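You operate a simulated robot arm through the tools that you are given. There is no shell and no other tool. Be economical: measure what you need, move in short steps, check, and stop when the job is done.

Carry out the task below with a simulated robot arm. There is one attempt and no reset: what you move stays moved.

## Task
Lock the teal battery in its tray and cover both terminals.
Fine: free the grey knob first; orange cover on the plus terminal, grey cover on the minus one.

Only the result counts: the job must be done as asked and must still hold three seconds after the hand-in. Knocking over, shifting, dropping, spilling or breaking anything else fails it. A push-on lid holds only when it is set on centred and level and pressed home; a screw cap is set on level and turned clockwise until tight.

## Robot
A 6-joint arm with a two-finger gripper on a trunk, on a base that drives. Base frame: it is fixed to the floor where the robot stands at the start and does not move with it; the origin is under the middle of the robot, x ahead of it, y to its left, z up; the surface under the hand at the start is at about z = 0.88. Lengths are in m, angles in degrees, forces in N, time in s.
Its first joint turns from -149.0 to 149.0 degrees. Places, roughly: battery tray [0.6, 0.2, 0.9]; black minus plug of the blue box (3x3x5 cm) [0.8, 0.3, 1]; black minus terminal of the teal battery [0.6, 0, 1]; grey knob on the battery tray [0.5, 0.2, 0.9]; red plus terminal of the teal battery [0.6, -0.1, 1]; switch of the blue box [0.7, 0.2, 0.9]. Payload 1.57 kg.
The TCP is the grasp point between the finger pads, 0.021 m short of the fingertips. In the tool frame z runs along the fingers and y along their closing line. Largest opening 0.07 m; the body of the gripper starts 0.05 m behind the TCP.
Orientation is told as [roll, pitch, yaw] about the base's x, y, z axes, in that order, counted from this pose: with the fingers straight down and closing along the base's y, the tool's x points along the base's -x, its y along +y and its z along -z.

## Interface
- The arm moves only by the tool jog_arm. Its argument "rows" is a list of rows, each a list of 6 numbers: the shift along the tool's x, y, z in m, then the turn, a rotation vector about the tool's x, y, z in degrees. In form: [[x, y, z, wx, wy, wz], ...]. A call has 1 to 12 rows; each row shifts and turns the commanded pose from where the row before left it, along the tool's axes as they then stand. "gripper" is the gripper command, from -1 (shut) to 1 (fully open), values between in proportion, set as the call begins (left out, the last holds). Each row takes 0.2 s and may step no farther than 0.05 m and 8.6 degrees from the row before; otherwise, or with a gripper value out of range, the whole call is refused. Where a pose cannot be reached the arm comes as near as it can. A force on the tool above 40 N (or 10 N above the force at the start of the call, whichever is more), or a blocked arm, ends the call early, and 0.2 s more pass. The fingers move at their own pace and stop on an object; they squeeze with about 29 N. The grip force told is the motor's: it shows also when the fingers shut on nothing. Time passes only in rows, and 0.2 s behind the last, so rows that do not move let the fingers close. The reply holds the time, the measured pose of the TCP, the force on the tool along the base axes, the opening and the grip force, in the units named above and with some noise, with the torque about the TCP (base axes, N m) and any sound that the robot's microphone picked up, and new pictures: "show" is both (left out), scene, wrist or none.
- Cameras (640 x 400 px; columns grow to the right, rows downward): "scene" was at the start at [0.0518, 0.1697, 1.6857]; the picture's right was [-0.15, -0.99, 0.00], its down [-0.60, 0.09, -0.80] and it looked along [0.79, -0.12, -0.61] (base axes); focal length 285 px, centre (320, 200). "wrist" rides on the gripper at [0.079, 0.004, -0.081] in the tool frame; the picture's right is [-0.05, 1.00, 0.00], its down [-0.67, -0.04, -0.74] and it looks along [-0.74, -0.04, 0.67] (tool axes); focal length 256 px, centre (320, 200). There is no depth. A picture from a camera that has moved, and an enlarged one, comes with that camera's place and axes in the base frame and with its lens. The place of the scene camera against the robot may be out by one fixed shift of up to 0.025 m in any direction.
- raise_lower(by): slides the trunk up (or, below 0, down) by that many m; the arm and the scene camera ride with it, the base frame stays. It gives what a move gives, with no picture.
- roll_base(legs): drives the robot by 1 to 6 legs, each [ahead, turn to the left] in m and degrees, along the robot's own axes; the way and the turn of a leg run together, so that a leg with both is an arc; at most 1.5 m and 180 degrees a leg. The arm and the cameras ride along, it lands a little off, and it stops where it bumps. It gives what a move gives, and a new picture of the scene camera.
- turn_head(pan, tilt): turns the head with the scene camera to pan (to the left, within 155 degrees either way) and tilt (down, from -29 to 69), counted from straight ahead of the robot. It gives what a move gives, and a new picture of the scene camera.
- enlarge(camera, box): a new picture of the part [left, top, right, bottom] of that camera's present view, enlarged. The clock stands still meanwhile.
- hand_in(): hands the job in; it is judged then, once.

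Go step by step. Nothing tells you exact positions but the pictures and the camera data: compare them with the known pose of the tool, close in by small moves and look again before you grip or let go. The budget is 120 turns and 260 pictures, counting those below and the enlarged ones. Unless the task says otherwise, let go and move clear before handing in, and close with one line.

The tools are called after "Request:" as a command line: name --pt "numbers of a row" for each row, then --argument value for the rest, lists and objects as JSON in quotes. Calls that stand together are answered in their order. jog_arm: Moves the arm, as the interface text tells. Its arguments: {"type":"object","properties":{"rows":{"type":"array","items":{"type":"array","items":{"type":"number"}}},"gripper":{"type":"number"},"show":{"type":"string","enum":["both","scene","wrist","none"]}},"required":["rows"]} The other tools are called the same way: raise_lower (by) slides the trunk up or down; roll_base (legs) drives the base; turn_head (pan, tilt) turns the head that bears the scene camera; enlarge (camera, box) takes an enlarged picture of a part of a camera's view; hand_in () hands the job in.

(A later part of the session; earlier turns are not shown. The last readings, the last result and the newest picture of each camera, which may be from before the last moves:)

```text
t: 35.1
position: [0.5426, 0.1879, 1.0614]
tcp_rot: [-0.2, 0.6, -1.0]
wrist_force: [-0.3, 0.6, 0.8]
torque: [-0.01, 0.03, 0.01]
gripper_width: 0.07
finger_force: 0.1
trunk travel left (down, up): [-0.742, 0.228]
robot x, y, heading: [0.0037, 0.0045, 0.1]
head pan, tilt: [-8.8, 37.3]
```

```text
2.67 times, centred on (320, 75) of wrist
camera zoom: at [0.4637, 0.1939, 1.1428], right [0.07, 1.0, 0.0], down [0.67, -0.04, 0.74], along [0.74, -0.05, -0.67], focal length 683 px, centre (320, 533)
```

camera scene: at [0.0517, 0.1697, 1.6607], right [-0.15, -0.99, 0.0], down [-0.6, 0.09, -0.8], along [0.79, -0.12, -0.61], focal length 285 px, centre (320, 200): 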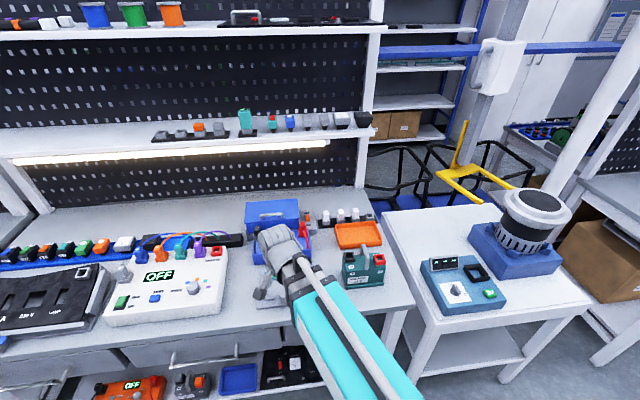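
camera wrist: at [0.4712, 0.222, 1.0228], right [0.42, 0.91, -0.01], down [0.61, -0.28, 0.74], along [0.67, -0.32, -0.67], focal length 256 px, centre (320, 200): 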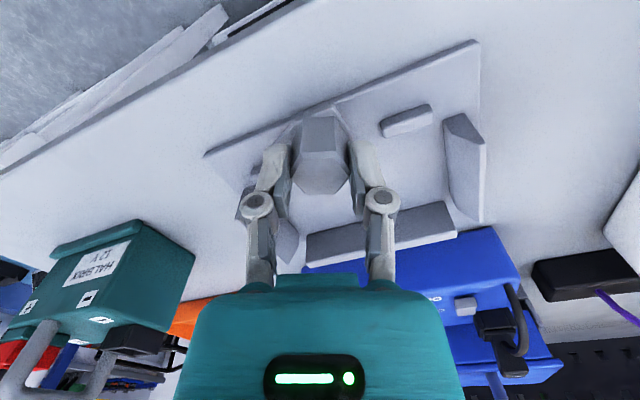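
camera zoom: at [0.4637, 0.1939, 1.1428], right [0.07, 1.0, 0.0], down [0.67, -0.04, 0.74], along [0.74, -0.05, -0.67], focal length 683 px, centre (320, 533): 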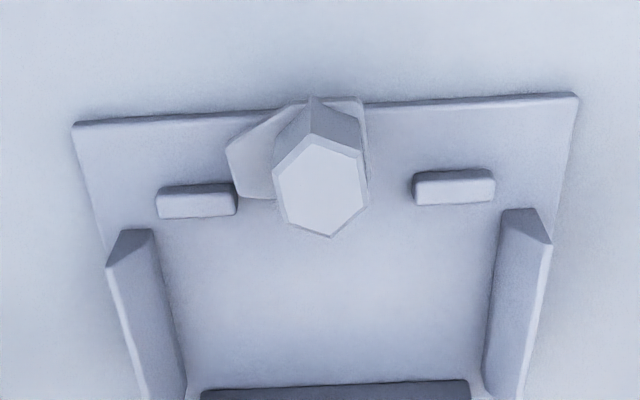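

Tray bay: centre about (0.608, 0.188), gap ~0.130 wide, axes aligned. Now move over the battery to measure it.

Request:
raise_lower --by 0.06

Request:
jog_arm --pt "-0.012 -0.045 0 0 0 0" --pt "0 -0.05 0 0 0 0" --pt "0 -0.05 0 0 0 0" --pt "0 -0.05 0 0 0 0" --pt "0 -0.05 0 0 0 0" --pt "0 0 0 0 0 0" --show "wrist"

Request:
enlarge --camera "wrist" --box '[200, 0, 440, 150]'

```text
t: 36.1
position: [0.5418, 0.1892, 1.1205]
tcp_rot: [-0.2, 0.5, -1.1]
wrist_force: [0.5, 0.8, 0.8]
torque: [0.01, -0.03, 0.01]
gripper_width: 0.0701
finger_force: 0.0
trunk travel left (down, up): [-0.802, 0.168]
robot x, y, heading: [0.0014, -0.0023, 0.0]
head pan, tilt: [-8.8, 37.3]
```

```text
t: 37.5
position: [0.5492, -0.0591, 1.1213]
tcp_rot: [-0.2, 0.4, -1.0]
wrist_force: [0.1, 0.2, -0.3]
torque: [-0.02, 0.01, -0.02]
gripper_width: 0.0698
finger_force: 0.0
trunk travel left (down, up): [-0.802, 0.168]
robot x, y, heading: [-0.0016, -0.0007, 0.2]
head pan, tilt: [-8.8, 37.3]
camera wrist: at [0.4693, -0.0543, 1.2029], right [0.07, 1.0, 0.0], down [0.67, -0.04, 0.74], along [0.74, -0.05, -0.67], focal length 256 px, centre (320, 200)
```

wrist: 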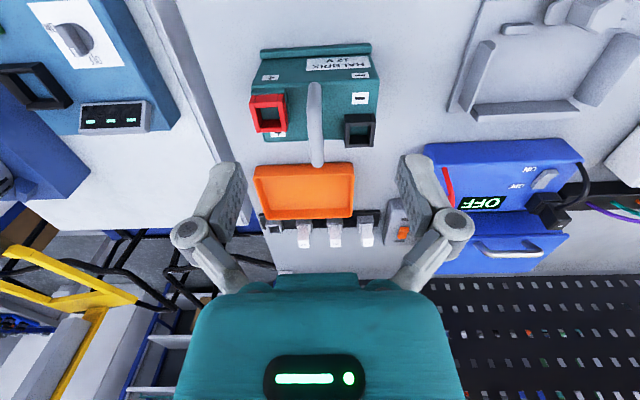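

```text
2.67 times, centred on (320, 75) of wrist
camera zoom: at [0.4693, -0.0543, 1.2029], right [0.07, 1.0, 0.0], down [0.67, -0.04, 0.74], along [0.74, -0.05, -0.67], focal length 683 px, centre (320, 533)
```

zoom: 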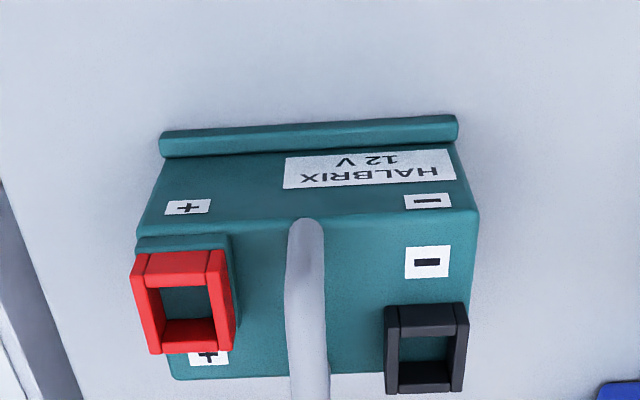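

Battery: lip front x≈0.567, centre y≈-0.067, depth ~0.074, width 0.124; handle runs along x. Move above the handle with a narrow opening and look.

Request:
jog_arm --pt "-0.03 -0.004 0 0 0 0" --pt "-0.029 -0.004 0 0 0 -1" --pt "0 0 0 0 0 0" --pt "0 0 0 0 0 0" --gripper -0.2 --show "none"

Request:
raise_lower --by -0.05

Request:
enlarge --camera "wrist" --box '[160, 0, 480, 200]'

```text
t: 38.5
position: [0.6082, -0.0673, 1.1208]
tcp_rot: [-0.1, 0.5, -0.1]
wrist_force: [0.3, -0.4, 0.2]
torque: [0.01, 0.02, -0.02]
gripper_width: 0.0283
finger_force: 0.0
out of reach, approached as far as the arm can: row 1
trunk travel left (down, up): [-0.802, 0.168]
robot x, y, heading: [0.001, 0.0022, -0.0]
head pan, tilt: [-8.8, 37.3]
```

```text
t: 39.5
position: [0.6083, -0.0681, 1.0711]
tcp_rot: [-0.1, 0.5, 0.1]
wrist_force: [0.3, 0.1, 0.3]
torque: [0.02, 0.01, 0.0]
gripper_width: 0.0282
finger_force: 0.0
trunk travel left (down, up): [-0.752, 0.218]
robot x, y, heading: [-0.001, 0.0045, -0.3]
head pan, tilt: [-8.8, 37.3]
```

```text
2.00 times, centred on (320, 100) of wrist
camera zoom: at [0.5289, -0.0633, 1.1529], right [0.05, 1.0, 0.0], down [0.67, -0.03, 0.74], along [0.74, -0.04, -0.67], focal length 512 px, centre (320, 400)
```

zoom: 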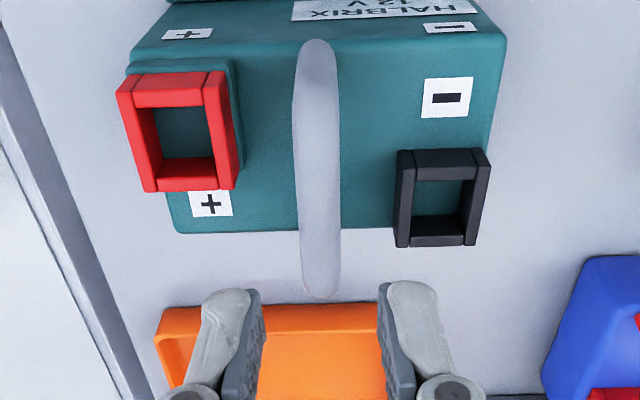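

Handle top near z≈1.0, centred between the fingers. Narrow the fingers to 20 mm and descend in two steps.

Request:
jog_arm --pt "0 0 0 0 0 0" --pt "0 0 0 0 0 0" --gripper -0.4 --show "none"

Request:
raise_lower --by -0.042

Request:
enlarge --camera "wrist" --box '[200, 60, 440, 210]'

```text
t: 40.1
position: [0.6091, -0.0689, 1.071]
tcp_rot: [-0.3, 0.5, 0.1]
wrist_force: [-0.5, -0.8, 0.0]
torque: [-0.02, -0.02, 0.0]
gripper_width: 0.0209
finger_force: 0.1
trunk travel left (down, up): [-0.752, 0.218]
robot x, y, heading: [-0.0013, 0.001, 0.0]
head pan, tilt: [-8.8, 37.3]
```

```text
t: 40.9
position: [0.6073, -0.0673, 1.0277]
tcp_rot: [-0.1, 0.6, 0.0]
wrist_force: [0.1, -0.7, -0.5]
torque: [0.0, 0.02, 0.02]
gripper_width: 0.0212
finger_force: 0.1
trunk travel left (down, up): [-0.71, 0.26]
robot x, y, heading: [0.0025, 0.0042, -0.3]
head pan, tilt: [-8.8, 37.3]
```

```text
2.67 times, centred on (320, 135) of wrist
camera zoom: at [0.5289, -0.0634, 1.1109], right [0.05, 1.0, 0.0], down [0.67, -0.03, 0.74], along [0.74, -0.04, -0.67], focal length 683 px, centre (320, 373)
```

zoom: 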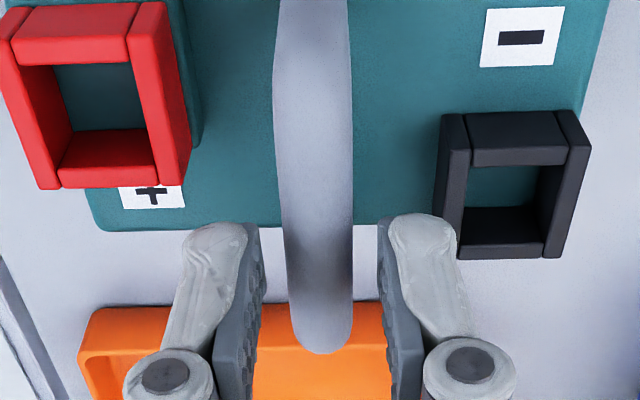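

Aligned. Descend the rest.

Request:
raise_lower --by -0.027

Request:
enlarge --camera "wrist" --box '[200, 60, 440, 210]'

```text
t: 41.6
position: [0.6083, -0.0667, 1.0013]
tcp_rot: [-0.2, 0.4, 0.0]
wrist_force: [0.0, -0.3, -0.9]
torque: [-0.01, -0.03, 0.0]
gripper_width: 0.021
finger_force: 0.1
trunk travel left (down, up): [-0.683, 0.287]
robot x, y, heading: [-0.0045, 0.0049, 0.1]
head pan, tilt: [-8.8, 37.3]
```

```text
2.67 times, centred on (320, 135) of wrist
camera zoom: at [0.5289, -0.0634, 1.0839], right [0.05, 1.0, 0.0], down [0.67, -0.03, 0.74], along [0.74, -0.04, -0.67], focal length 683 px, centre (320, 373)
```

zoom: 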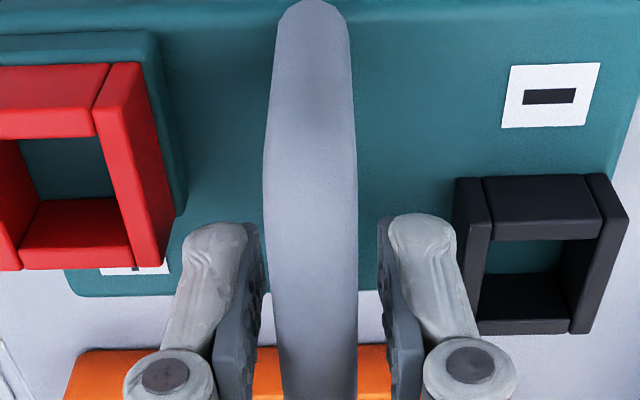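

Close on the handle.

Request:
jog_arm --pt "0 0 0 0 0 0" --pt "0 0 0 0 0 0" --pt "0 0 0 0 0 0" --gripper -1 --show "wrist"

```text
t: 42.5
position: [0.6066, -0.0672, 1.0013]
tcp_rot: [-0.2, 0.5, 0.1]
wrist_force: [1.9, -3.3, 4.1]
torque: [-0.03, 0.1, -0.38]
gripper_width: 0.0115
finger_force: 28.5
trunk travel left (down, up): [-0.683, 0.287]
robot x, y, heading: [0.0028, 0.0011, 0.1]
head pan, tilt: [-8.8, 37.3]
camera wrist: at [0.529, -0.0636, 1.0839], right [0.05, 1.0, 0.0], down [0.67, -0.03, 0.74], along [0.74, -0.04, -0.67], focal length 256 px, centre (320, 200)
```

wrist: 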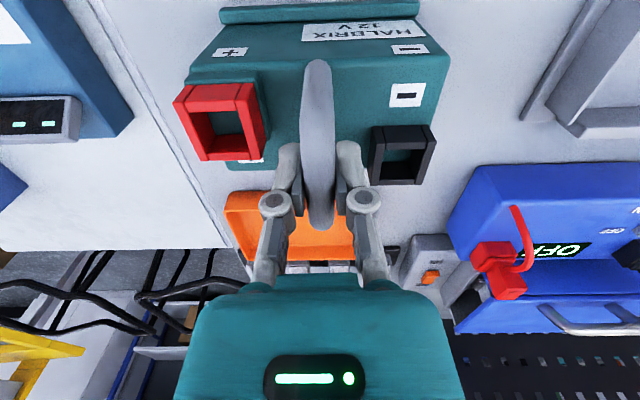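

Held. Lift 6 cm.

Request:
raise_lower --by 0.06

Request:
enlarge --camera "wrist" --box '[160, 0, 480, 200]'

```text
t: 43.5
position: [0.6091, -0.0677, 1.0615]
tcp_rot: [-0.3, 0.5, 0.1]
wrist_force: [-0.1, 0.4, -14.6]
torque: [0.02, -0.03, 0.02]
gripper_width: 0.0116
finger_force: 28.6
trunk travel left (down, up): [-0.743, 0.227]
robot x, y, heading: [0.0008, 0.0028, 0.1]
head pan, tilt: [-8.8, 37.3]
```

```text
2.00 times, centred on (320, 100) of wrist
camera zoom: at [0.53, -0.0635, 1.1433], right [0.05, 1.0, 0.0], down [0.67, -0.03, 0.74], along [0.74, -0.04, -0.67], focal length 512 px, centre (320, 400)
```

zoom: 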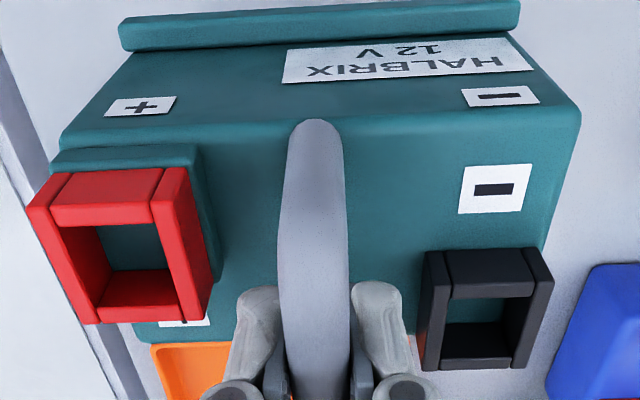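

Balanced. Carry it to y≈0.188 over the tray.

Request:
jog_arm --pt "0 0.02 0 0 0 0" --pt "0 0.03 0 0 0 0" --pt "-0.001 0.03 0 0 0 0" --pt "-0.001 0.03 0 0 0 0" --pt "-0.001 0.03 0 0 0 0" --pt "-0.001 0.03 0 0 0 0" --pt "0 0.03 0 0 0 0" --pt "0 0.03 0 0 0 0" --pt "0 0.02 0 0 0 0" --pt "0 0.005 0 0 0 0" --pt "0 0 0 0 0 0" --show "wrist"

Request:
enlarge --camera "wrist" --box '[160, 0, 480, 200]'

Request:
enlarge --camera "scene" --box '[230, 210, 390, 320]'

```text
t: 45.9
position: [0.6119, 0.1868, 1.0608]
tcp_rot: [-0.2, 0.5, 0.0]
wrist_force: [-0.7, 0.8, -13.3]
torque: [-0.01, -0.04, -0.01]
gripper_width: 0.0119
finger_force: 29.5
trunk travel left (down, up): [-0.743, 0.227]
robot x, y, heading: [0.0025, 0.0006, 0.1]
head pan, tilt: [-8.8, 37.3]
camera wrist: at [0.5335, 0.1913, 1.1433], right [0.05, 1.0, 0.0], down [0.67, -0.03, 0.74], along [0.74, -0.04, -0.67], focal length 256 px, centre (320, 200)
```

wrist: 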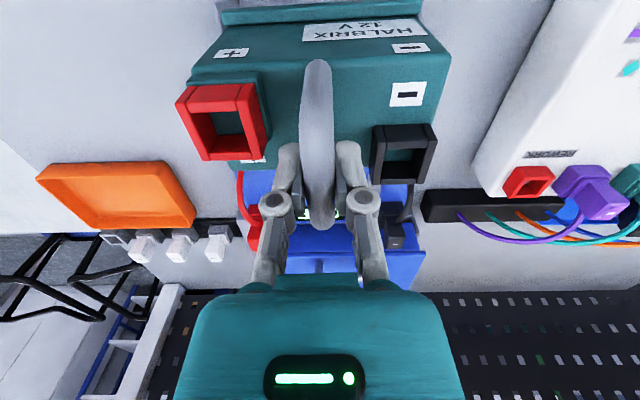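

```text
2.00 times, centred on (320, 100) of wrist
camera zoom: at [0.5335, 0.1913, 1.1433], right [0.05, 1.0, 0.0], down [0.67, -0.03, 0.74], along [0.74, -0.04, -0.67], focal length 512 px, centre (320, 400)
```

zoom: 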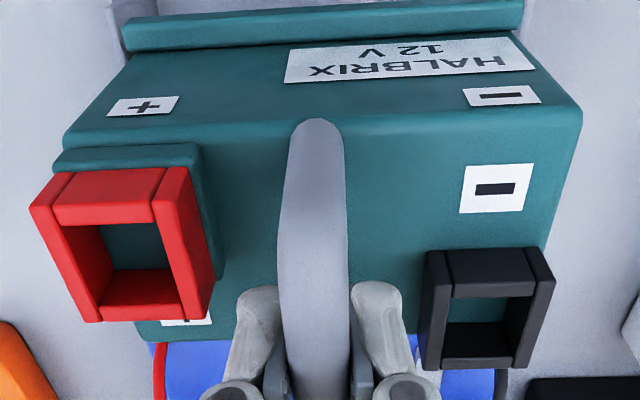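

```text
3.64 times, centred on (310, 265) of scene
camera zoom: at [0.0531, 0.1701, 1.7476], right [-0.15, -0.99, 0.0], down [-0.6, 0.09, -0.79], along [0.79, -0.12, -0.61], focal length 1035 px, centre (356, -36)
```

zoom: 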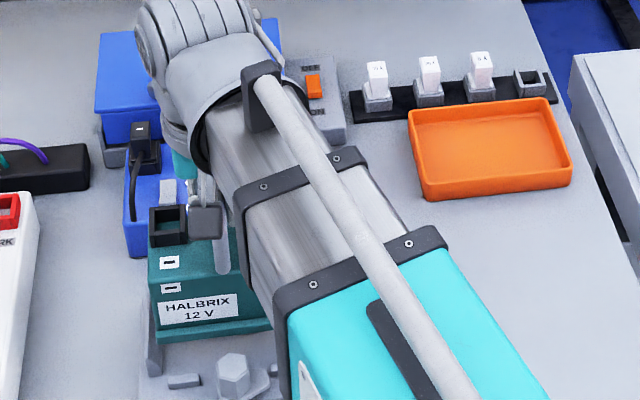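

Over the tray. Lower 2.5 cm and inspect walls versus the battery's edges.

Request:
raise_lower --by -0.025

Request:
enlarge --camera "wrist" --box '[160, 0, 480, 200]'

Request:
enlarge --camera "scene" --box '[250, 240, 330, 320]'

```text
t: 46.6
position: [0.6093, 0.1868, 1.0379]
tcp_rot: [-0.2, 0.5, 0.0]
wrist_force: [-8.6, 6.3, 12.5]
torque: [0.04, 0.01, 0.06]
gripper_width: 0.0118
finger_force: 29.2
trunk travel left (down, up): [-0.718, 0.252]
robot x, y, heading: [-0.0023, 0.0036, 0.1]
head pan, tilt: [-8.8, 37.3]
```

```text
2.00 times, centred on (320, 100) of wrist
camera zoom: at [0.5302, 0.1914, 1.1201], right [0.05, 1.0, 0.0], down [0.67, -0.03, 0.74], along [0.74, -0.04, -0.67], focal length 512 px, centre (320, 400)
```

zoom: 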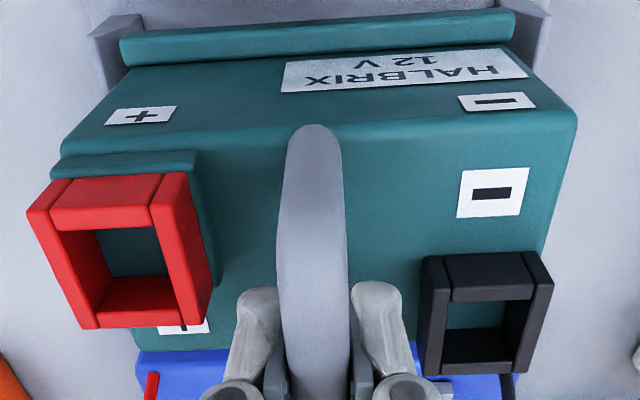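

```text
5.00 times, centred on (290, 280) of scene
camera zoom: at [0.0492, 0.1702, 1.7231], right [-0.15, -0.99, 0.0], down [-0.6, 0.09, -0.8], along [0.79, -0.12, -0.6], focal length 1423 px, centre (470, -200)
```

zoom: 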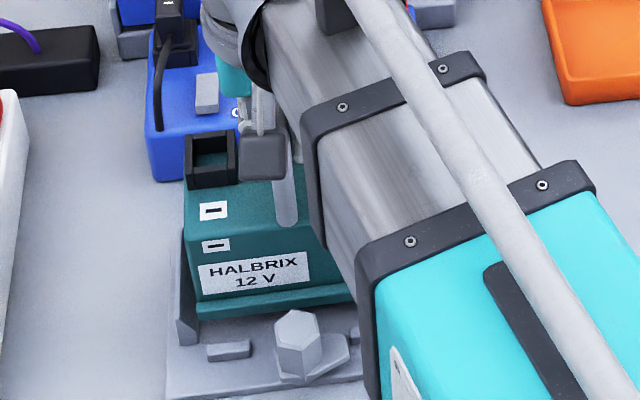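

Something touched (rear wall likely, force −x). I'll raise slightly, shift 4 mm toward −x, and try again.

Request:
raise_lower --by 0.01

Request:
jog_arm --pt "0.004 0 0 0 0 0" --pt "0 0 0 0 0 0" --show "none"

Request:
raise_lower --by -0.016

Request:
enlarge --camera "wrist" --box '[160, 0, 480, 200]'

Request:
enlarge --camera "scene" --box '[250, 250, 320, 320]'

```text
t: 47.1
position: [0.613, 0.1881, 1.0452]
tcp_rot: [-0.2, 0.6, 0.0]
wrist_force: [1.2, 0.5, -15.3]
torque: [0.02, 0.01, -0.05]
gripper_width: 0.0114
finger_force: 29.2
trunk travel left (down, up): [-0.728, 0.242]
robot x, y, heading: [-0.0035, 0.0026, 0.1]
head pan, tilt: [-8.8, 37.3]
```

```text
t: 47.7
position: [0.6091, 0.1858, 1.0457]
tcp_rot: [-0.2, 0.6, 0.1]
wrist_force: [-0.1, 0.9, -14.4]
torque: [0.0, 0.01, -0.05]
gripper_width: 0.012
finger_force: 29.0
trunk travel left (down, up): [-0.728, 0.242]
robot x, y, heading: [0.0009, 0.0048, 0.1]
head pan, tilt: [-8.8, 37.3]
```

```text
t: 48.4
position: [0.6067, 0.1851, 1.032]
tcp_rot: [-0.2, 0.5, 0.0]
wrist_force: [-9.3, 1.1, 11.5]
torque: [-0.05, 0.03, 0.05]
gripper_width: 0.0128
finger_force: 29.0
trunk travel left (down, up): [-0.712, 0.258]
robot x, y, heading: [0.0012, 0.0044, -0.2]
head pan, tilt: [-8.8, 37.3]
```

```text
2.00 times, centred on (320, 100) of wrist
camera zoom: at [0.5269, 0.19, 1.1139], right [0.05, 1.0, 0.0], down [0.67, -0.03, 0.74], along [0.74, -0.04, -0.67], focal length 512 px, centre (320, 400)
```

zoom: 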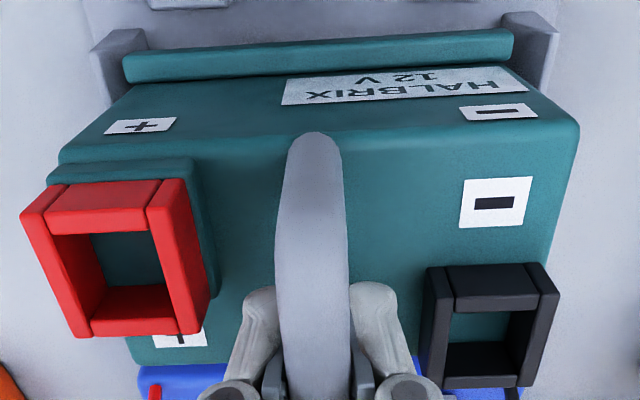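

```text
5.71 times, centred on (285, 285) of scene
camera zoom: at [0.0493, 0.1694, 1.717], right [-0.15, -0.99, 0.0], down [-0.6, 0.09, -0.8], along [0.79, -0.12, -0.61], focal length 1627 px, centre (520, -286)
```

zoom: 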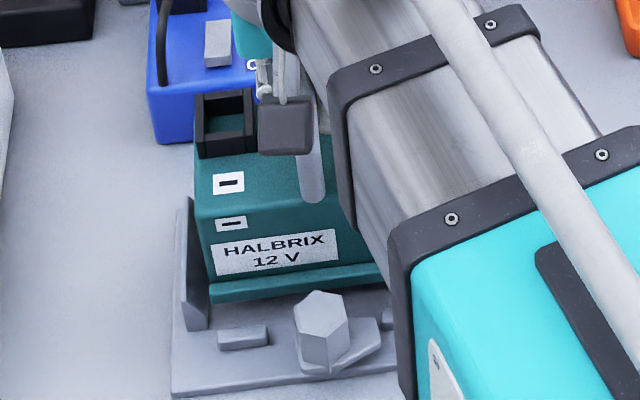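

Still riding the rear wall's slope; lip-to-stop gap is ~9 mm in front, so shift 5 mm more toward −x and 2 mm toward +y.

Request:
raise_lower --by 0.012

Request:
jog_arm --pt "0.003 0.002 0 0 0 0" --pt "0 0 0 0 0 0" --show "none"

Request:
raise_lower --by -0.02

Request:
enlarge --camera "wrist" --box '[160, 0, 480, 200]'

```text
t: 49.0
position: [0.6097, 0.1858, 1.0416]
tcp_rot: [-0.2, 0.5, 0.0]
wrist_force: [-0.4, 0.3, -13.9]
torque: [0.03, 0.04, 0.01]
gripper_width: 0.0113
finger_force: 28.6
trunk travel left (down, up): [-0.724, 0.246]
robot x, y, heading: [0.0007, 0.002, -0.5]
head pan, tilt: [-8.8, 37.3]
```

```text
t: 49.6
position: [0.6061, 0.1893, 1.0425]
tcp_rot: [-0.3, 0.4, 0.0]
wrist_force: [-0.7, 0.3, -14.6]
torque: [0.0, 0.05, -0.01]
gripper_width: 0.0115
finger_force: 28.7
trunk travel left (down, up): [-0.724, 0.246]
robot x, y, heading: [-0.0029, 0.0006, 0.1]
head pan, tilt: [-8.8, 37.3]
```

```text
t: 50.2
position: [0.6052, 0.187, 1.0231]
tcp_rot: [-0.2, 0.5, 0.0]
wrist_force: [-4.7, -2.2, -6.3]
torque: [0.03, 0.15, 0.04]
gripper_width: 0.013
finger_force: 29.7
trunk travel left (down, up): [-0.704, 0.266]
robot x, y, heading: [-0.0053, 0.0037, 0.0]
head pan, tilt: [-8.8, 37.3]
```

```text
2.00 times, centred on (320, 100) of wrist
camera zoom: at [0.5257, 0.1919, 1.1049], right [0.05, 1.0, 0.0], down [0.67, -0.03, 0.74], along [0.74, -0.04, -0.67], focal length 512 px, centre (320, 400)
```

zoom: 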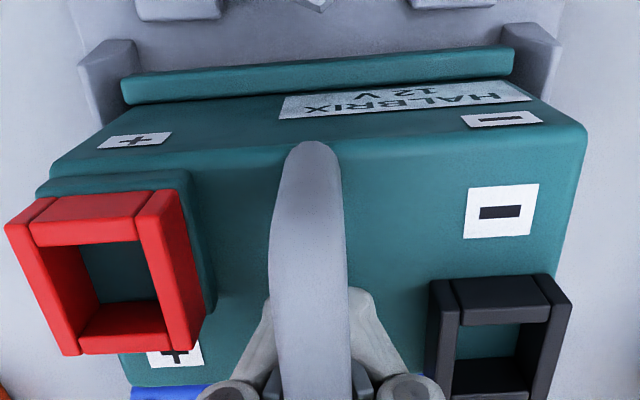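

The battery is being pushed in the grip — its lip seems wider than the wall gap and must sit in front of the walls. Lift clear and re-inspect.

Request:
raise_lower --by 0.045

Request:
enlarge --camera "wrist" --box '[160, 0, 480, 200]'

Request:
enlarge --camera "scene" --box '[250, 230, 340, 320]'

```text
t: 51.1
position: [0.6061, 0.1886, 1.0678]
tcp_rot: [-0.2, 0.5, 0.0]
wrist_force: [0.5, -0.4, -15.8]
torque: [-0.01, 0.07, -0.02]
gripper_width: 0.0128
finger_force: 28.5
trunk travel left (down, up): [-0.749, 0.221]
robot x, y, heading: [0.0001, 0.0036, -0.0]
head pan, tilt: [-8.8, 37.3]
```

```text
2.00 times, centred on (320, 100) of wrist
camera zoom: at [0.5274, 0.1926, 1.1492], right [0.05, 1.0, 0.0], down [0.67, -0.03, 0.74], along [0.74, -0.04, -0.67], focal length 512 px, centre (320, 400)
```

zoom: 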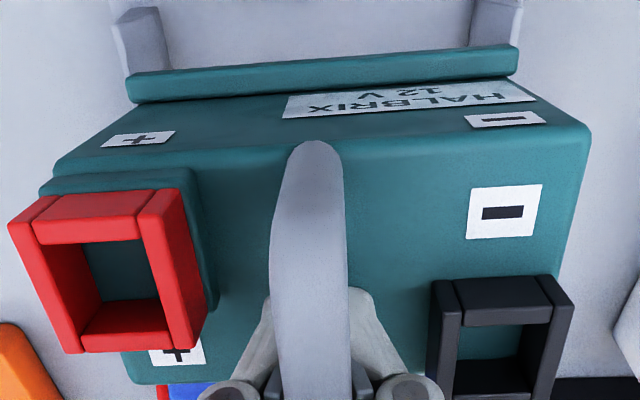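

```text
4.44 times, centred on (295, 275) of scene
camera zoom: at [0.0534, 0.1703, 1.7536], right [-0.15, -0.99, 0.0], down [-0.6, 0.09, -0.79], along [0.79, -0.12, -0.61], focal length 1265 px, centre (431, -133)
```

zoom: 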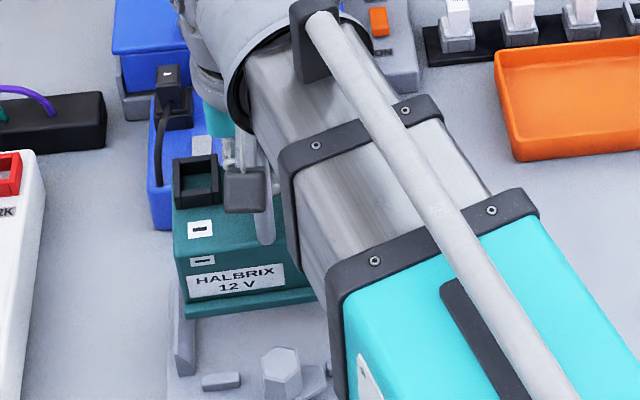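

The battery has slid/pitched ~5° in the grip. I'll return it to its free spot on the table to level and regrip it cleanly.

Request:
jog_arm --pt "0 -0.02 0 0 0 0" --pt "0 -0.03 0 0 0 0" --pt "0 -0.03 0 0 0 0" --pt "0 -0.03 0 0 0 0" --pt "0 -0.03 0 0 0 0" --pt "0 -0.03 0 0 0 0" --pt "0 -0.03 0 0 0 0" --pt "0 -0.03 0 0 0 0" --pt "0 -0.02 0 0 0 0" --pt "0 0 0 0 0 0" --show "none"

Request:
raise_lower --by -0.052

Request:
raise_lower --by -0.008

Request:
enlarge --camera "wrist" --box '[160, 0, 480, 200]'

```text
t: 53.3
position: [0.6074, -0.0618, 1.0679]
tcp_rot: [-0.1, 0.5, -0.1]
wrist_force: [-0.1, 0.5, -14.6]
torque: [0.02, 0.13, 0.0]
gripper_width: 0.0127
finger_force: 28.6
trunk travel left (down, up): [-0.749, 0.221]
robot x, y, heading: [0.0017, 0.0007, -0.0]
head pan, tilt: [-8.8, 37.3]
```

```text
t: 54.2
position: [0.607, -0.0627, 1.0162]
tcp_rot: [-0.2, 0.5, 0.0]
wrist_force: [-0.1, 0.5, -13.8]
torque: [0.0, 0.05, 0.01]
gripper_width: 0.0126
finger_force: 28.9
trunk travel left (down, up): [-0.697, 0.273]
robot x, y, heading: [0.0007, 0.0031, -0.2]
head pan, tilt: [-8.8, 37.3]
```

```text
t: 54.8
position: [0.6074, -0.0626, 1.0072]
tcp_rot: [-0.1, 0.4, 0.0]
wrist_force: [0.3, -0.2, -14.6]
torque: [-0.01, 0.03, -0.02]
gripper_width: 0.0127
finger_force: 28.9
trunk travel left (down, up): [-0.689, 0.281]
robot x, y, heading: [-0.0002, 0.0067, 0.3]
head pan, tilt: [-8.8, 37.3]
```

```text
2.00 times, centred on (320, 100) of wrist
camera zoom: at [0.5281, -0.0577, 1.0894], right [0.05, 1.0, 0.0], down [0.67, -0.03, 0.74], along [0.74, -0.04, -0.67], focal length 512 px, centre (320, 400)
```

zoom: 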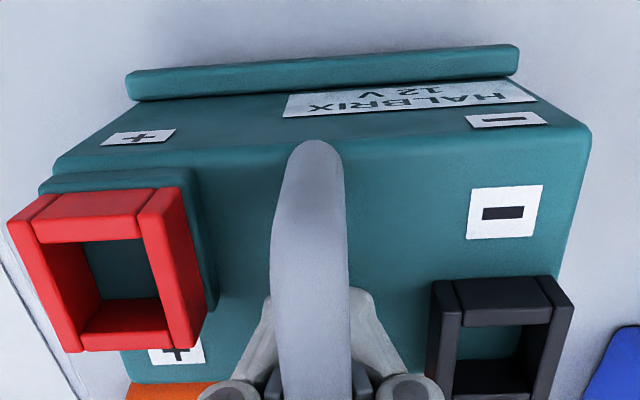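

Not touching yet; continue slowly.

Request:
raise_lower --by -0.005

Request:
raise_lower --by -0.004

```text
t: 55.4
position: [0.6063, -0.0623, 1.0024]
tcp_rot: [-0.2, 0.5, -0.1]
wrist_force: [-0.4, -0.1, -15.1]
torque: [-0.01, 0.05, 0.01]
gripper_width: 0.0127
finger_force: 28.9
trunk travel left (down, up): [-0.684, 0.286]
robot x, y, heading: [-0.0024, 0.0017, -0.1]
head pan, tilt: [-8.8, 37.3]
```

```text
t: 55.9
position: [0.6067, -0.0612, 0.9978]
tcp_rot: [-0.2, 0.5, 0.0]
wrist_force: [-0.1, 0.6, -14.8]
torque: [-0.01, 0.03, -0.01]
gripper_width: 0.0126
finger_force: 28.8
trunk travel left (down, up): [-0.68, 0.29]
robot x, y, heading: [0.0003, 0.0006, -0.1]
head pan, tilt: [-8.8, 37.3]
```

Request:
raise_lower --by -0.004

Request:
raise_lower --by -0.004

Request:
enlarge --camera "scene" --box '[300, 220, 400, 310]'

```text
t: 56.4
position: [0.6077, -0.0623, 0.9947]
tcp_rot: [-0.2, 0.5, 0.0]
wrist_force: [1.8, 0.5, -8.0]
torque: [-0.02, 0.1, 0.02]
gripper_width: 0.0126
finger_force: 29.1
trunk travel left (down, up): [-0.676, 0.294]
robot x, y, heading: [-0.0014, 0.001, -0.0]
head pan, tilt: [-8.8, 37.3]
```

```text
t: 57.0
position: [0.6073, -0.0619, 0.9911]
tcp_rot: [-0.2, 0.6, 0.0]
wrist_force: [-1.0, 0.5, -15.9]
torque: [0.0, 0.07, -0.01]
gripper_width: 0.0097
finger_force: 29.0
trunk travel left (down, up): [-0.672, 0.298]
robot x, y, heading: [0.001, -0.0004, 0.2]
head pan, tilt: [-8.8, 37.3]
```

```text
4.44 times, centred on (350, 265) of scene
camera zoom: at [0.0529, 0.1695, 1.6763], right [-0.15, -0.99, 0.0], down [-0.6, 0.09, -0.79], along [0.79, -0.12, -0.61], focal length 1265 px, centre (187, -89)
```

zoom: 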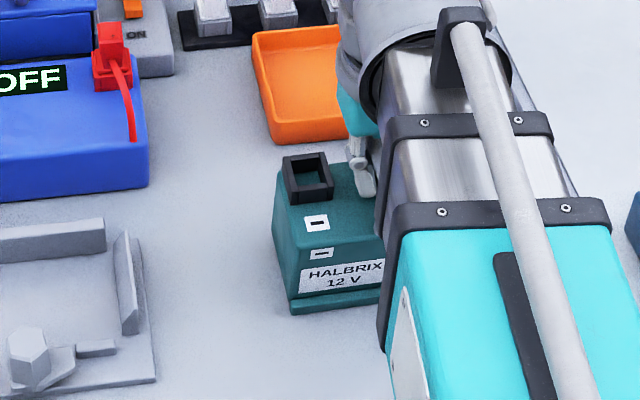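

Request:
raise_lower --by -0.004

Request:
enlarge --camera "wrist" --box '[160, 0, 480, 200]'

```text
t: 57.5
position: [0.6076, -0.062, 0.9857]
tcp_rot: [-0.2, 0.5, -0.1]
wrist_force: [0.4, 0.1, -14.0]
torque: [0.02, -0.01, -0.02]
gripper_width: 0.006
finger_force: 29.2
trunk travel left (down, up): [-0.668, 0.302]
robot x, y, heading: [-0.0006, 0.0025, -0.2]
head pan, tilt: [-8.8, 37.3]
```

```text
2.00 times, centred on (320, 100) of wrist
camera zoom: at [0.5281, -0.0578, 1.0683], right [0.05, 1.0, 0.0], down [0.67, -0.03, 0.74], along [0.74, -0.04, -0.67], focal length 512 px, centre (320, 400)
```

zoom: 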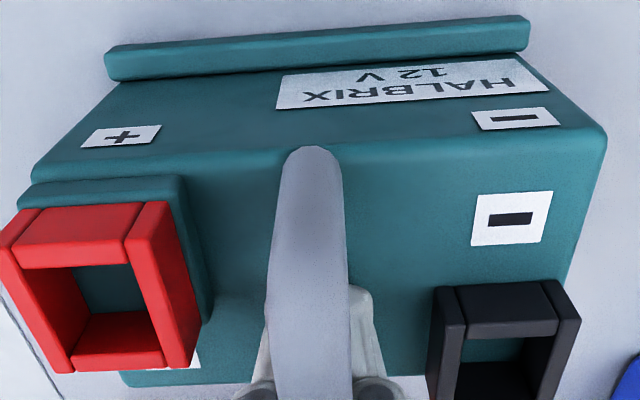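

The bar has squeezed up above the pads. Lower a bit more until the table carries it, then open.

Request:
raise_lower --by -0.004

Request:
enlarge --camera "scene" --box '[330, 230, 400, 310]'

```text
t: 58.0
position: [0.607, -0.061, 0.9831]
tcp_rot: [-0.3, 0.4, -0.1]
wrist_force: [10.6, -1.1, 18.3]
torque: [0.04, 0.15, 0.01]
gripper_width: 0.0062
finger_force: 28.9
trunk travel left (down, up): [-0.664, 0.306]
robot x, y, heading: [-0.0008, 0.0033, 0.0]
head pan, tilt: [-8.8, 37.3]
```

```text
5.00 times, centred on (365, 270) of scene
camera zoom: at [0.0514, 0.1697, 1.6691], right [-0.15, -0.99, 0.0], down [-0.6, 0.09, -0.8], along [0.79, -0.12, -0.61], focal length 1423 px, centre (95, -150)
```

zoom: 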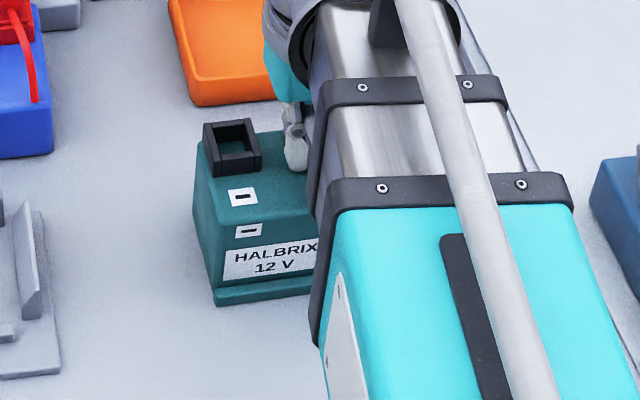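

Now supported by the table. Open gently to ~2 cm.

Request:
jog_arm --pt "0 0 0 0 0 0" --pt "0 0 0 0 0 0" --gripper -0.4 --show "wrist"

Request:
enlarge --camera "wrist" --box '[160, 0, 480, 200]'

```text
t: 58.6
position: [0.6062, -0.0624, 0.9819]
tcp_rot: [-0.2, 0.5, 0.0]
wrist_force: [0.5, 0.5, -0.3]
torque: [0.02, 0.0, 0.03]
gripper_width: 0.021
finger_force: 0.0
trunk travel left (down, up): [-0.664, 0.306]
robot x, y, heading: [0.0005, -0.0007, -0.0]
head pan, tilt: [-8.8, 37.3]
camera wrist: at [0.527, -0.0577, 1.0649], right [0.05, 1.0, 0.0], down [0.67, -0.03, 0.74], along [0.74, -0.04, -0.67], focal length 256 px, centre (320, 200)
```

wrist: 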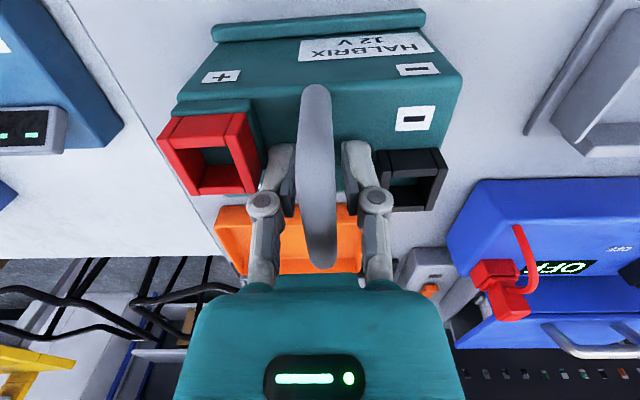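

```text
2.00 times, centred on (320, 100) of wrist
camera zoom: at [0.527, -0.0577, 1.0649], right [0.05, 1.0, 0.0], down [0.67, -0.03, 0.74], along [0.74, -0.04, -0.67], focal length 512 px, centre (320, 400)
```

zoom: 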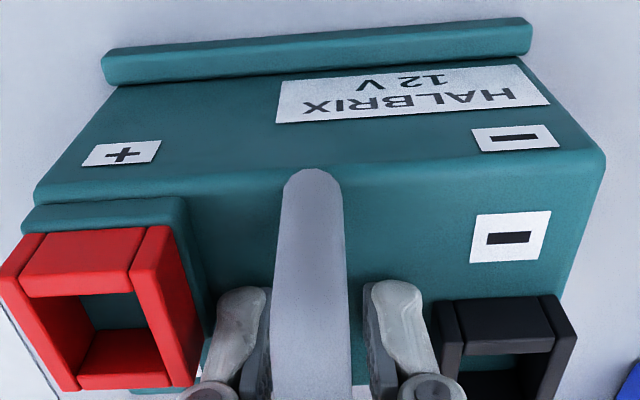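

Battery is level on the table again. Raise the hand so the bar is at the TCP, and regrip.

Request:
raise_lower --by 0.017

Request:
jog_arm --pt "-0.003 0 0 0 0 0" --pt "0 0 0 0 0 0" --show "none"

Request:
jog_arm --pt "0 0 0 0 0 0" --pt "0 0 0 0 0 0" --pt "0 0 0 0 0 0" --gripper -1 --show "none"

Request:
raise_lower --by 0.058

Request:
enlarge --camera "wrist" --box '[160, 0, 480, 200]'

```text
t: 59.2
position: [0.6062, -0.0614, 0.9996]
tcp_rot: [-0.1, 0.5, 0.0]
wrist_force: [0.6, 0.3, 0.3]
torque: [-0.02, 0.0, -0.05]
gripper_width: 0.0211
finger_force: 0.1
trunk travel left (down, up): [-0.681, 0.289]
robot x, y, heading: [-0.0002, -0.0011, 0.2]
head pan, tilt: [-8.8, 37.3]
```

```text
t: 59.9
position: [0.6089, -0.0623, 0.9994]
tcp_rot: [-0.2, 0.5, 0.0]
wrist_force: [-0.2, -0.3, -0.6]
torque: [0.02, 0.02, 0.01]
gripper_width: 0.0209
finger_force: 0.0
trunk travel left (down, up): [-0.681, 0.289]
robot x, y, heading: [-0.0029, 0.0017, 0.0]
head pan, tilt: [-8.8, 37.3]
```

```text
t: 60.6
position: [0.6092, -0.0618, 1.0009]
tcp_rot: [-0.2, 0.6, 0.0]
wrist_force: [-0.1, 0.4, 1.7]
torque: [-0.04, -0.01, 0.26]
gripper_width: 0.0115
finger_force: 28.8
trunk travel left (down, up): [-0.681, 0.289]
robot x, y, heading: [-0.0019, 0.0032, -0.1]
head pan, tilt: [-8.8, 37.3]
```

```text
t: 61.6
position: [0.6102, -0.063, 1.0571]
tcp_rot: [-0.2, 0.4, 0.0]
wrist_force: [-0.3, -0.5, -15.4]
torque: [0.0, -0.02, 0.03]
gripper_width: 0.0117
finger_force: 29.0
trunk travel left (down, up): [-0.739, 0.231]
robot x, y, heading: [0.0003, 0.0028, 0.1]
head pan, tilt: [-8.8, 37.3]
```

```text
2.00 times, centred on (320, 100) of wrist
camera zoom: at [0.5312, -0.0578, 1.1393], right [0.05, 1.0, 0.0], down [0.67, -0.03, 0.74], along [0.74, -0.04, -0.67], focal length 512 px, centre (320, 400)
```

zoom: 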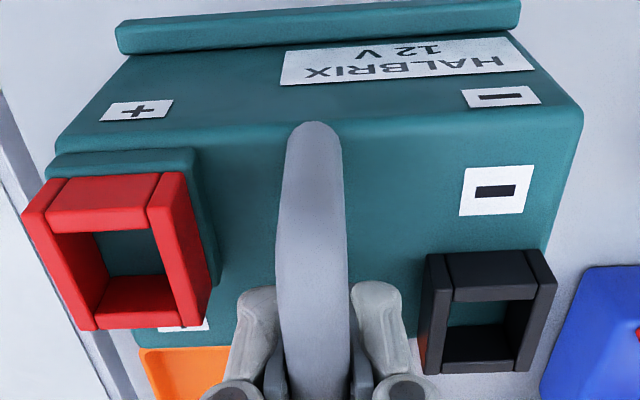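

Clean grip. Carry back to the tray, slightly further forward (−x), yaw trimmed −1°.

Request:
jog_arm --pt "0.001 0.02 0 0 0 0.5" --pt "0.001 0.03 0 0 0 0.5" --pt "0.001 0.03 0 0 0 0" --pt "0 0.03 0 0 0 0" --pt "0 0.03 0 0 0 0" --pt "0 0.03 0 0 0 0" --pt "0 0.03 0 0 0 0" --pt "0 0.03 0 0 0 0" --pt "0 0.02 0 0 0 0" --pt "0 0.001 0 0 0 0" --pt "0 0 0 0 0 0" --show "none"

Request:
raise_lower --by -0.014

Request:
enlarge --camera "wrist" --box '[200, 0, 440, 60]'

Request:
enlarge --camera "scene" --box '[250, 260, 320, 320]'

```text
t: 64.0
position: [0.6106, 0.1889, 1.0581]
tcp_rot: [-0.2, 0.5, -1.0]
wrist_force: [-0.2, -0.9, -14.8]
torque: [-0.02, 0.0, 0.01]
gripper_width: 0.0115
finger_force: 29.3
trunk travel left (down, up): [-0.739, 0.231]
robot x, y, heading: [-0.0011, 0.0054, -0.1]
head pan, tilt: [-8.8, 37.3]
```

```text
t: 64.7
position: [0.6107, 0.1881, 1.043]
tcp_rot: [-0.1, 0.4, -1.0]
wrist_force: [0.2, -0.8, -14.5]
torque: [-0.02, -0.02, 0.02]
gripper_width: 0.0119
finger_force: 29.0
trunk travel left (down, up): [-0.725, 0.245]
robot x, y, heading: [-0.0007, 0.0049, -0.0]
head pan, tilt: [-8.8, 37.3]
```

```text
2.67 times, centred on (320, 30) of wrist
camera zoom: at [0.5315, 0.1948, 1.1253], right [0.07, 1.0, 0.0], down [0.67, -0.04, 0.74], along [0.74, -0.05, -0.67], focal length 683 px, centre (320, 653)
```

zoom: 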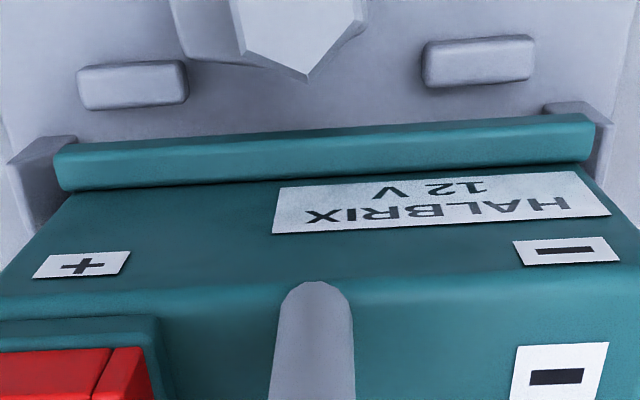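

```text
6.67 times, centred on (285, 290) of scene
camera zoom: at [0.0529, 0.1701, 1.7295], right [-0.15, -0.99, 0.0], down [-0.6, 0.09, -0.79], along [0.79, -0.12, -0.61], focal length 1898 px, centre (553, -400)
```

zoom: 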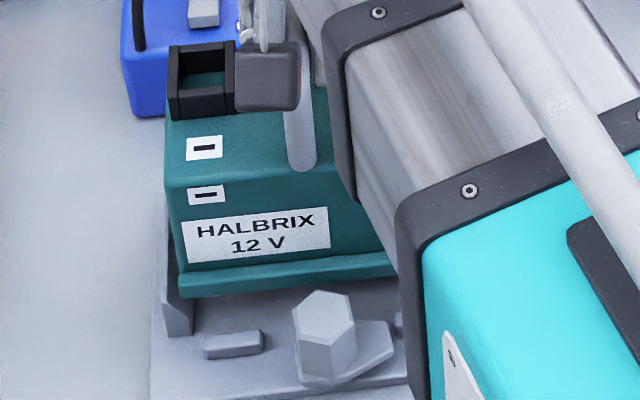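

Lip is parallel to the stops, ~5 mm behind them and ~3–4 mm too far +y. Shift (−3 mm x, −3 mm y) and lower in small steps.

Request:
jog_arm --pt "0.003 -0.003 0 0 0 0" --pt "0 0 0 0 0 0" --show "none"

Request:
raise_lower --by -0.007

Request:
enlarge --camera "wrist" --box '[200, 0, 440, 60]'

```text
t: 65.2
position: [0.6073, 0.1863, 1.044]
tcp_rot: [-0.2, 0.5, -0.9]
wrist_force: [0.0, 0.4, -14.1]
torque: [0.0, -0.02, -0.01]
gripper_width: 0.0116
finger_force: 29.1
trunk travel left (down, up): [-0.725, 0.245]
robot x, y, heading: [-0.0015, 0.0036, -0.0]
head pan, tilt: [-8.8, 37.3]
```

```text
t: 65.8
position: [0.608, 0.1864, 1.0362]
tcp_rot: [-0.2, 0.6, -0.9]
wrist_force: [-0.6, 0.1, -14.9]
torque: [0.0, -0.04, -0.01]
gripper_width: 0.0116
finger_force: 28.8
trunk travel left (down, up): [-0.718, 0.252]
robot x, y, heading: [-0.0002, 0.0039, 0.0]
head pan, tilt: [-8.8, 37.3]
```

```text
2.67 times, centred on (320, 30) of wrist
camera zoom: at [0.5286, 0.192, 1.1183], right [0.07, 1.0, 0.0], down [0.67, -0.04, 0.74], along [0.74, -0.05, -0.67], focal length 683 px, centre (320, 653)
```

zoom: 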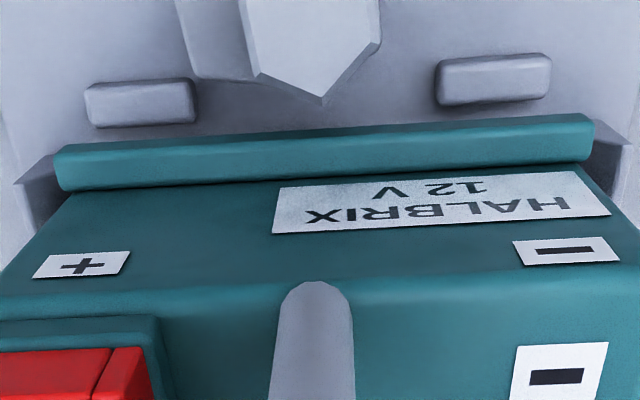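

No contact; alignment good. Continue.

Request:
raise_lower --by -0.006

Request:
raise_lower --by -0.005

Request:
enlarge --camera "wrist" --box '[200, 0, 440, 60]'

```text
t: 66.4
position: [0.6075, 0.1866, 1.0308]
tcp_rot: [-0.3, 0.5, -0.9]
wrist_force: [-0.3, 0.2, -15.2]
torque: [0.0, -0.03, 0.01]
gripper_width: 0.0116
finger_force: 28.9
trunk travel left (down, up): [-0.712, 0.258]
robot x, y, heading: [0.0008, 0.0028, 0.2]
head pan, tilt: [-8.8, 37.3]
```

```text
t: 66.9
position: [0.6064, 0.1862, 1.026]
tcp_rot: [-0.2, 0.4, -1.0]
wrist_force: [-0.4, -0.3, -14.7]
torque: [0.0, -0.08, 0.03]
gripper_width: 0.0113
finger_force: 29.1
trunk travel left (down, up): [-0.707, 0.263]
robot x, y, heading: [0.0012, 0.0047, 0.1]
head pan, tilt: [-8.8, 37.3]
```

```text
2.67 times, centred on (320, 30) of wrist
camera zoom: at [0.5287, 0.192, 1.1073], right [0.07, 1.0, 0.0], down [0.67, -0.04, 0.74], along [0.74, -0.05, -0.67], focal length 683 px, centre (320, 653)
```

zoom: 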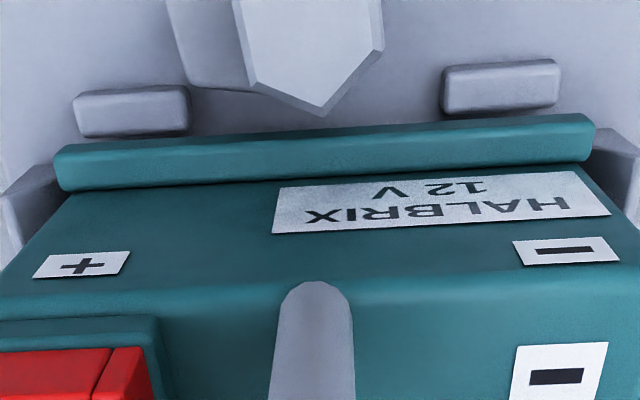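

Request:
raise_lower --by -0.006

Request:
raise_lower --by -0.004

Request:
enlarge --camera "wrist" --box '[200, 0, 440, 60]'

```text
t: 67.5
position: [0.6079, 0.1863, 1.0189]
tcp_rot: [-0.2, 0.6, -0.9]
wrist_force: [0.9, -0.9, -14.2]
torque: [0.0, -0.03, -0.01]
gripper_width: 0.0116
finger_force: 29.5
trunk travel left (down, up): [-0.701, 0.269]
robot x, y, heading: [0.0014, 0.0015, 0.0]
head pan, tilt: [-8.8, 37.3]
```

```text
t: 68.0
position: [0.607, 0.1858, 1.0167]
tcp_rot: [-0.1, 0.3, -1.0]
wrist_force: [13.5, 5.5, 21.3]
torque: [-0.06, -0.03, -0.04]
gripper_width: 0.0114
finger_force: 29.5
trunk travel left (down, up): [-0.697, 0.273]
robot x, y, heading: [0.0002, 0.0, -0.1]
head pan, tilt: [-8.8, 37.3]
```

```text
2.67 times, centred on (320, 30) of wrist
camera zoom: at [0.5288, 0.1923, 1.0982], right [0.07, 1.0, 0.0], down [0.67, -0.05, 0.74], along [0.74, -0.05, -0.67], focal length 683 px, centre (320, 653)
```

zoom: 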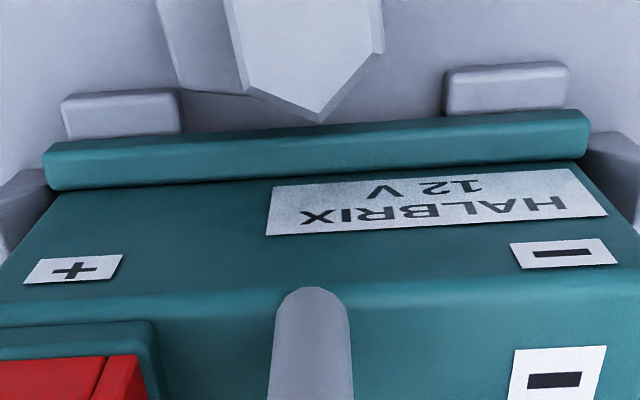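

The lip touched the stops (+x force). Raise 4 mm, shift +2.5 mm in x, then retry.

Request:
raise_lower --by 0.005

Request:
jog_arm --pt "-0.0028 0 0 0 0 0" --pt "0 0 0 0 0 0" --show "none"

Request:
raise_lower --by -0.004

Request:
enlarge --camera "wrist" --box '[200, 0, 440, 60]'

```text
t: 68.5
position: [0.608, 0.1859, 1.0203]
tcp_rot: [-0.2, 0.6, -1.1]
wrist_force: [-1.0, 0.8, -14.8]
torque: [-0.01, -0.01, -0.02]
gripper_width: 0.0112
finger_force: 28.6
trunk travel left (down, up): [-0.702, 0.268]
robot x, y, heading: [-0.0019, 0.0055, 0.2]
head pan, tilt: [-8.8, 37.3]
```

```text
t: 69.1
position: [0.6106, 0.1862, 1.0196]
tcp_rot: [-0.2, 0.5, -1.0]
wrist_force: [0.6, -0.5, -14.7]
torque: [-0.02, -0.03, 0.0]
gripper_width: 0.0118
finger_force: 28.6
trunk travel left (down, up): [-0.702, 0.268]
robot x, y, heading: [-0.0009, 0.0004, 0.2]
head pan, tilt: [-8.8, 37.3]
```

```text
t: 69.7
position: [0.6116, 0.1855, 1.0172]
tcp_rot: [-0.2, 0.5, -1.0]
wrist_force: [-1.0, -0.7, -14.1]
torque: [0.01, -0.05, -0.03]
gripper_width: 0.0114
finger_force: 29.3
trunk travel left (down, up): [-0.698, 0.272]
robot x, y, heading: [0.0001, 0.0008, -0.1]
head pan, tilt: [-8.8, 37.3]
```

```text
2.67 times, centred on (320, 30) of wrist
camera zoom: at [0.5316, 0.1922, 1.0983], right [0.07, 1.0, 0.0], down [0.67, -0.04, 0.74], along [0.74, -0.05, -0.67], focal length 683 px, centre (320, 653)
```

zoom: 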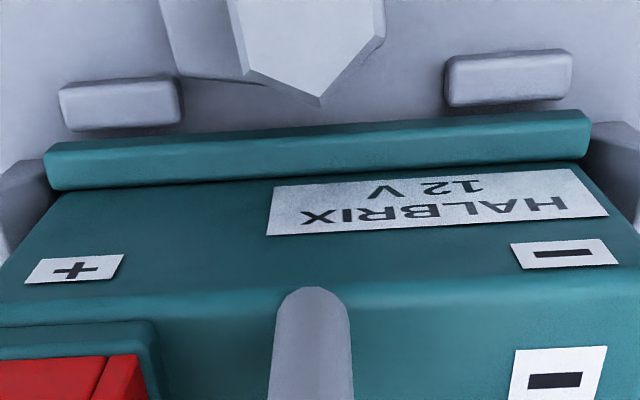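

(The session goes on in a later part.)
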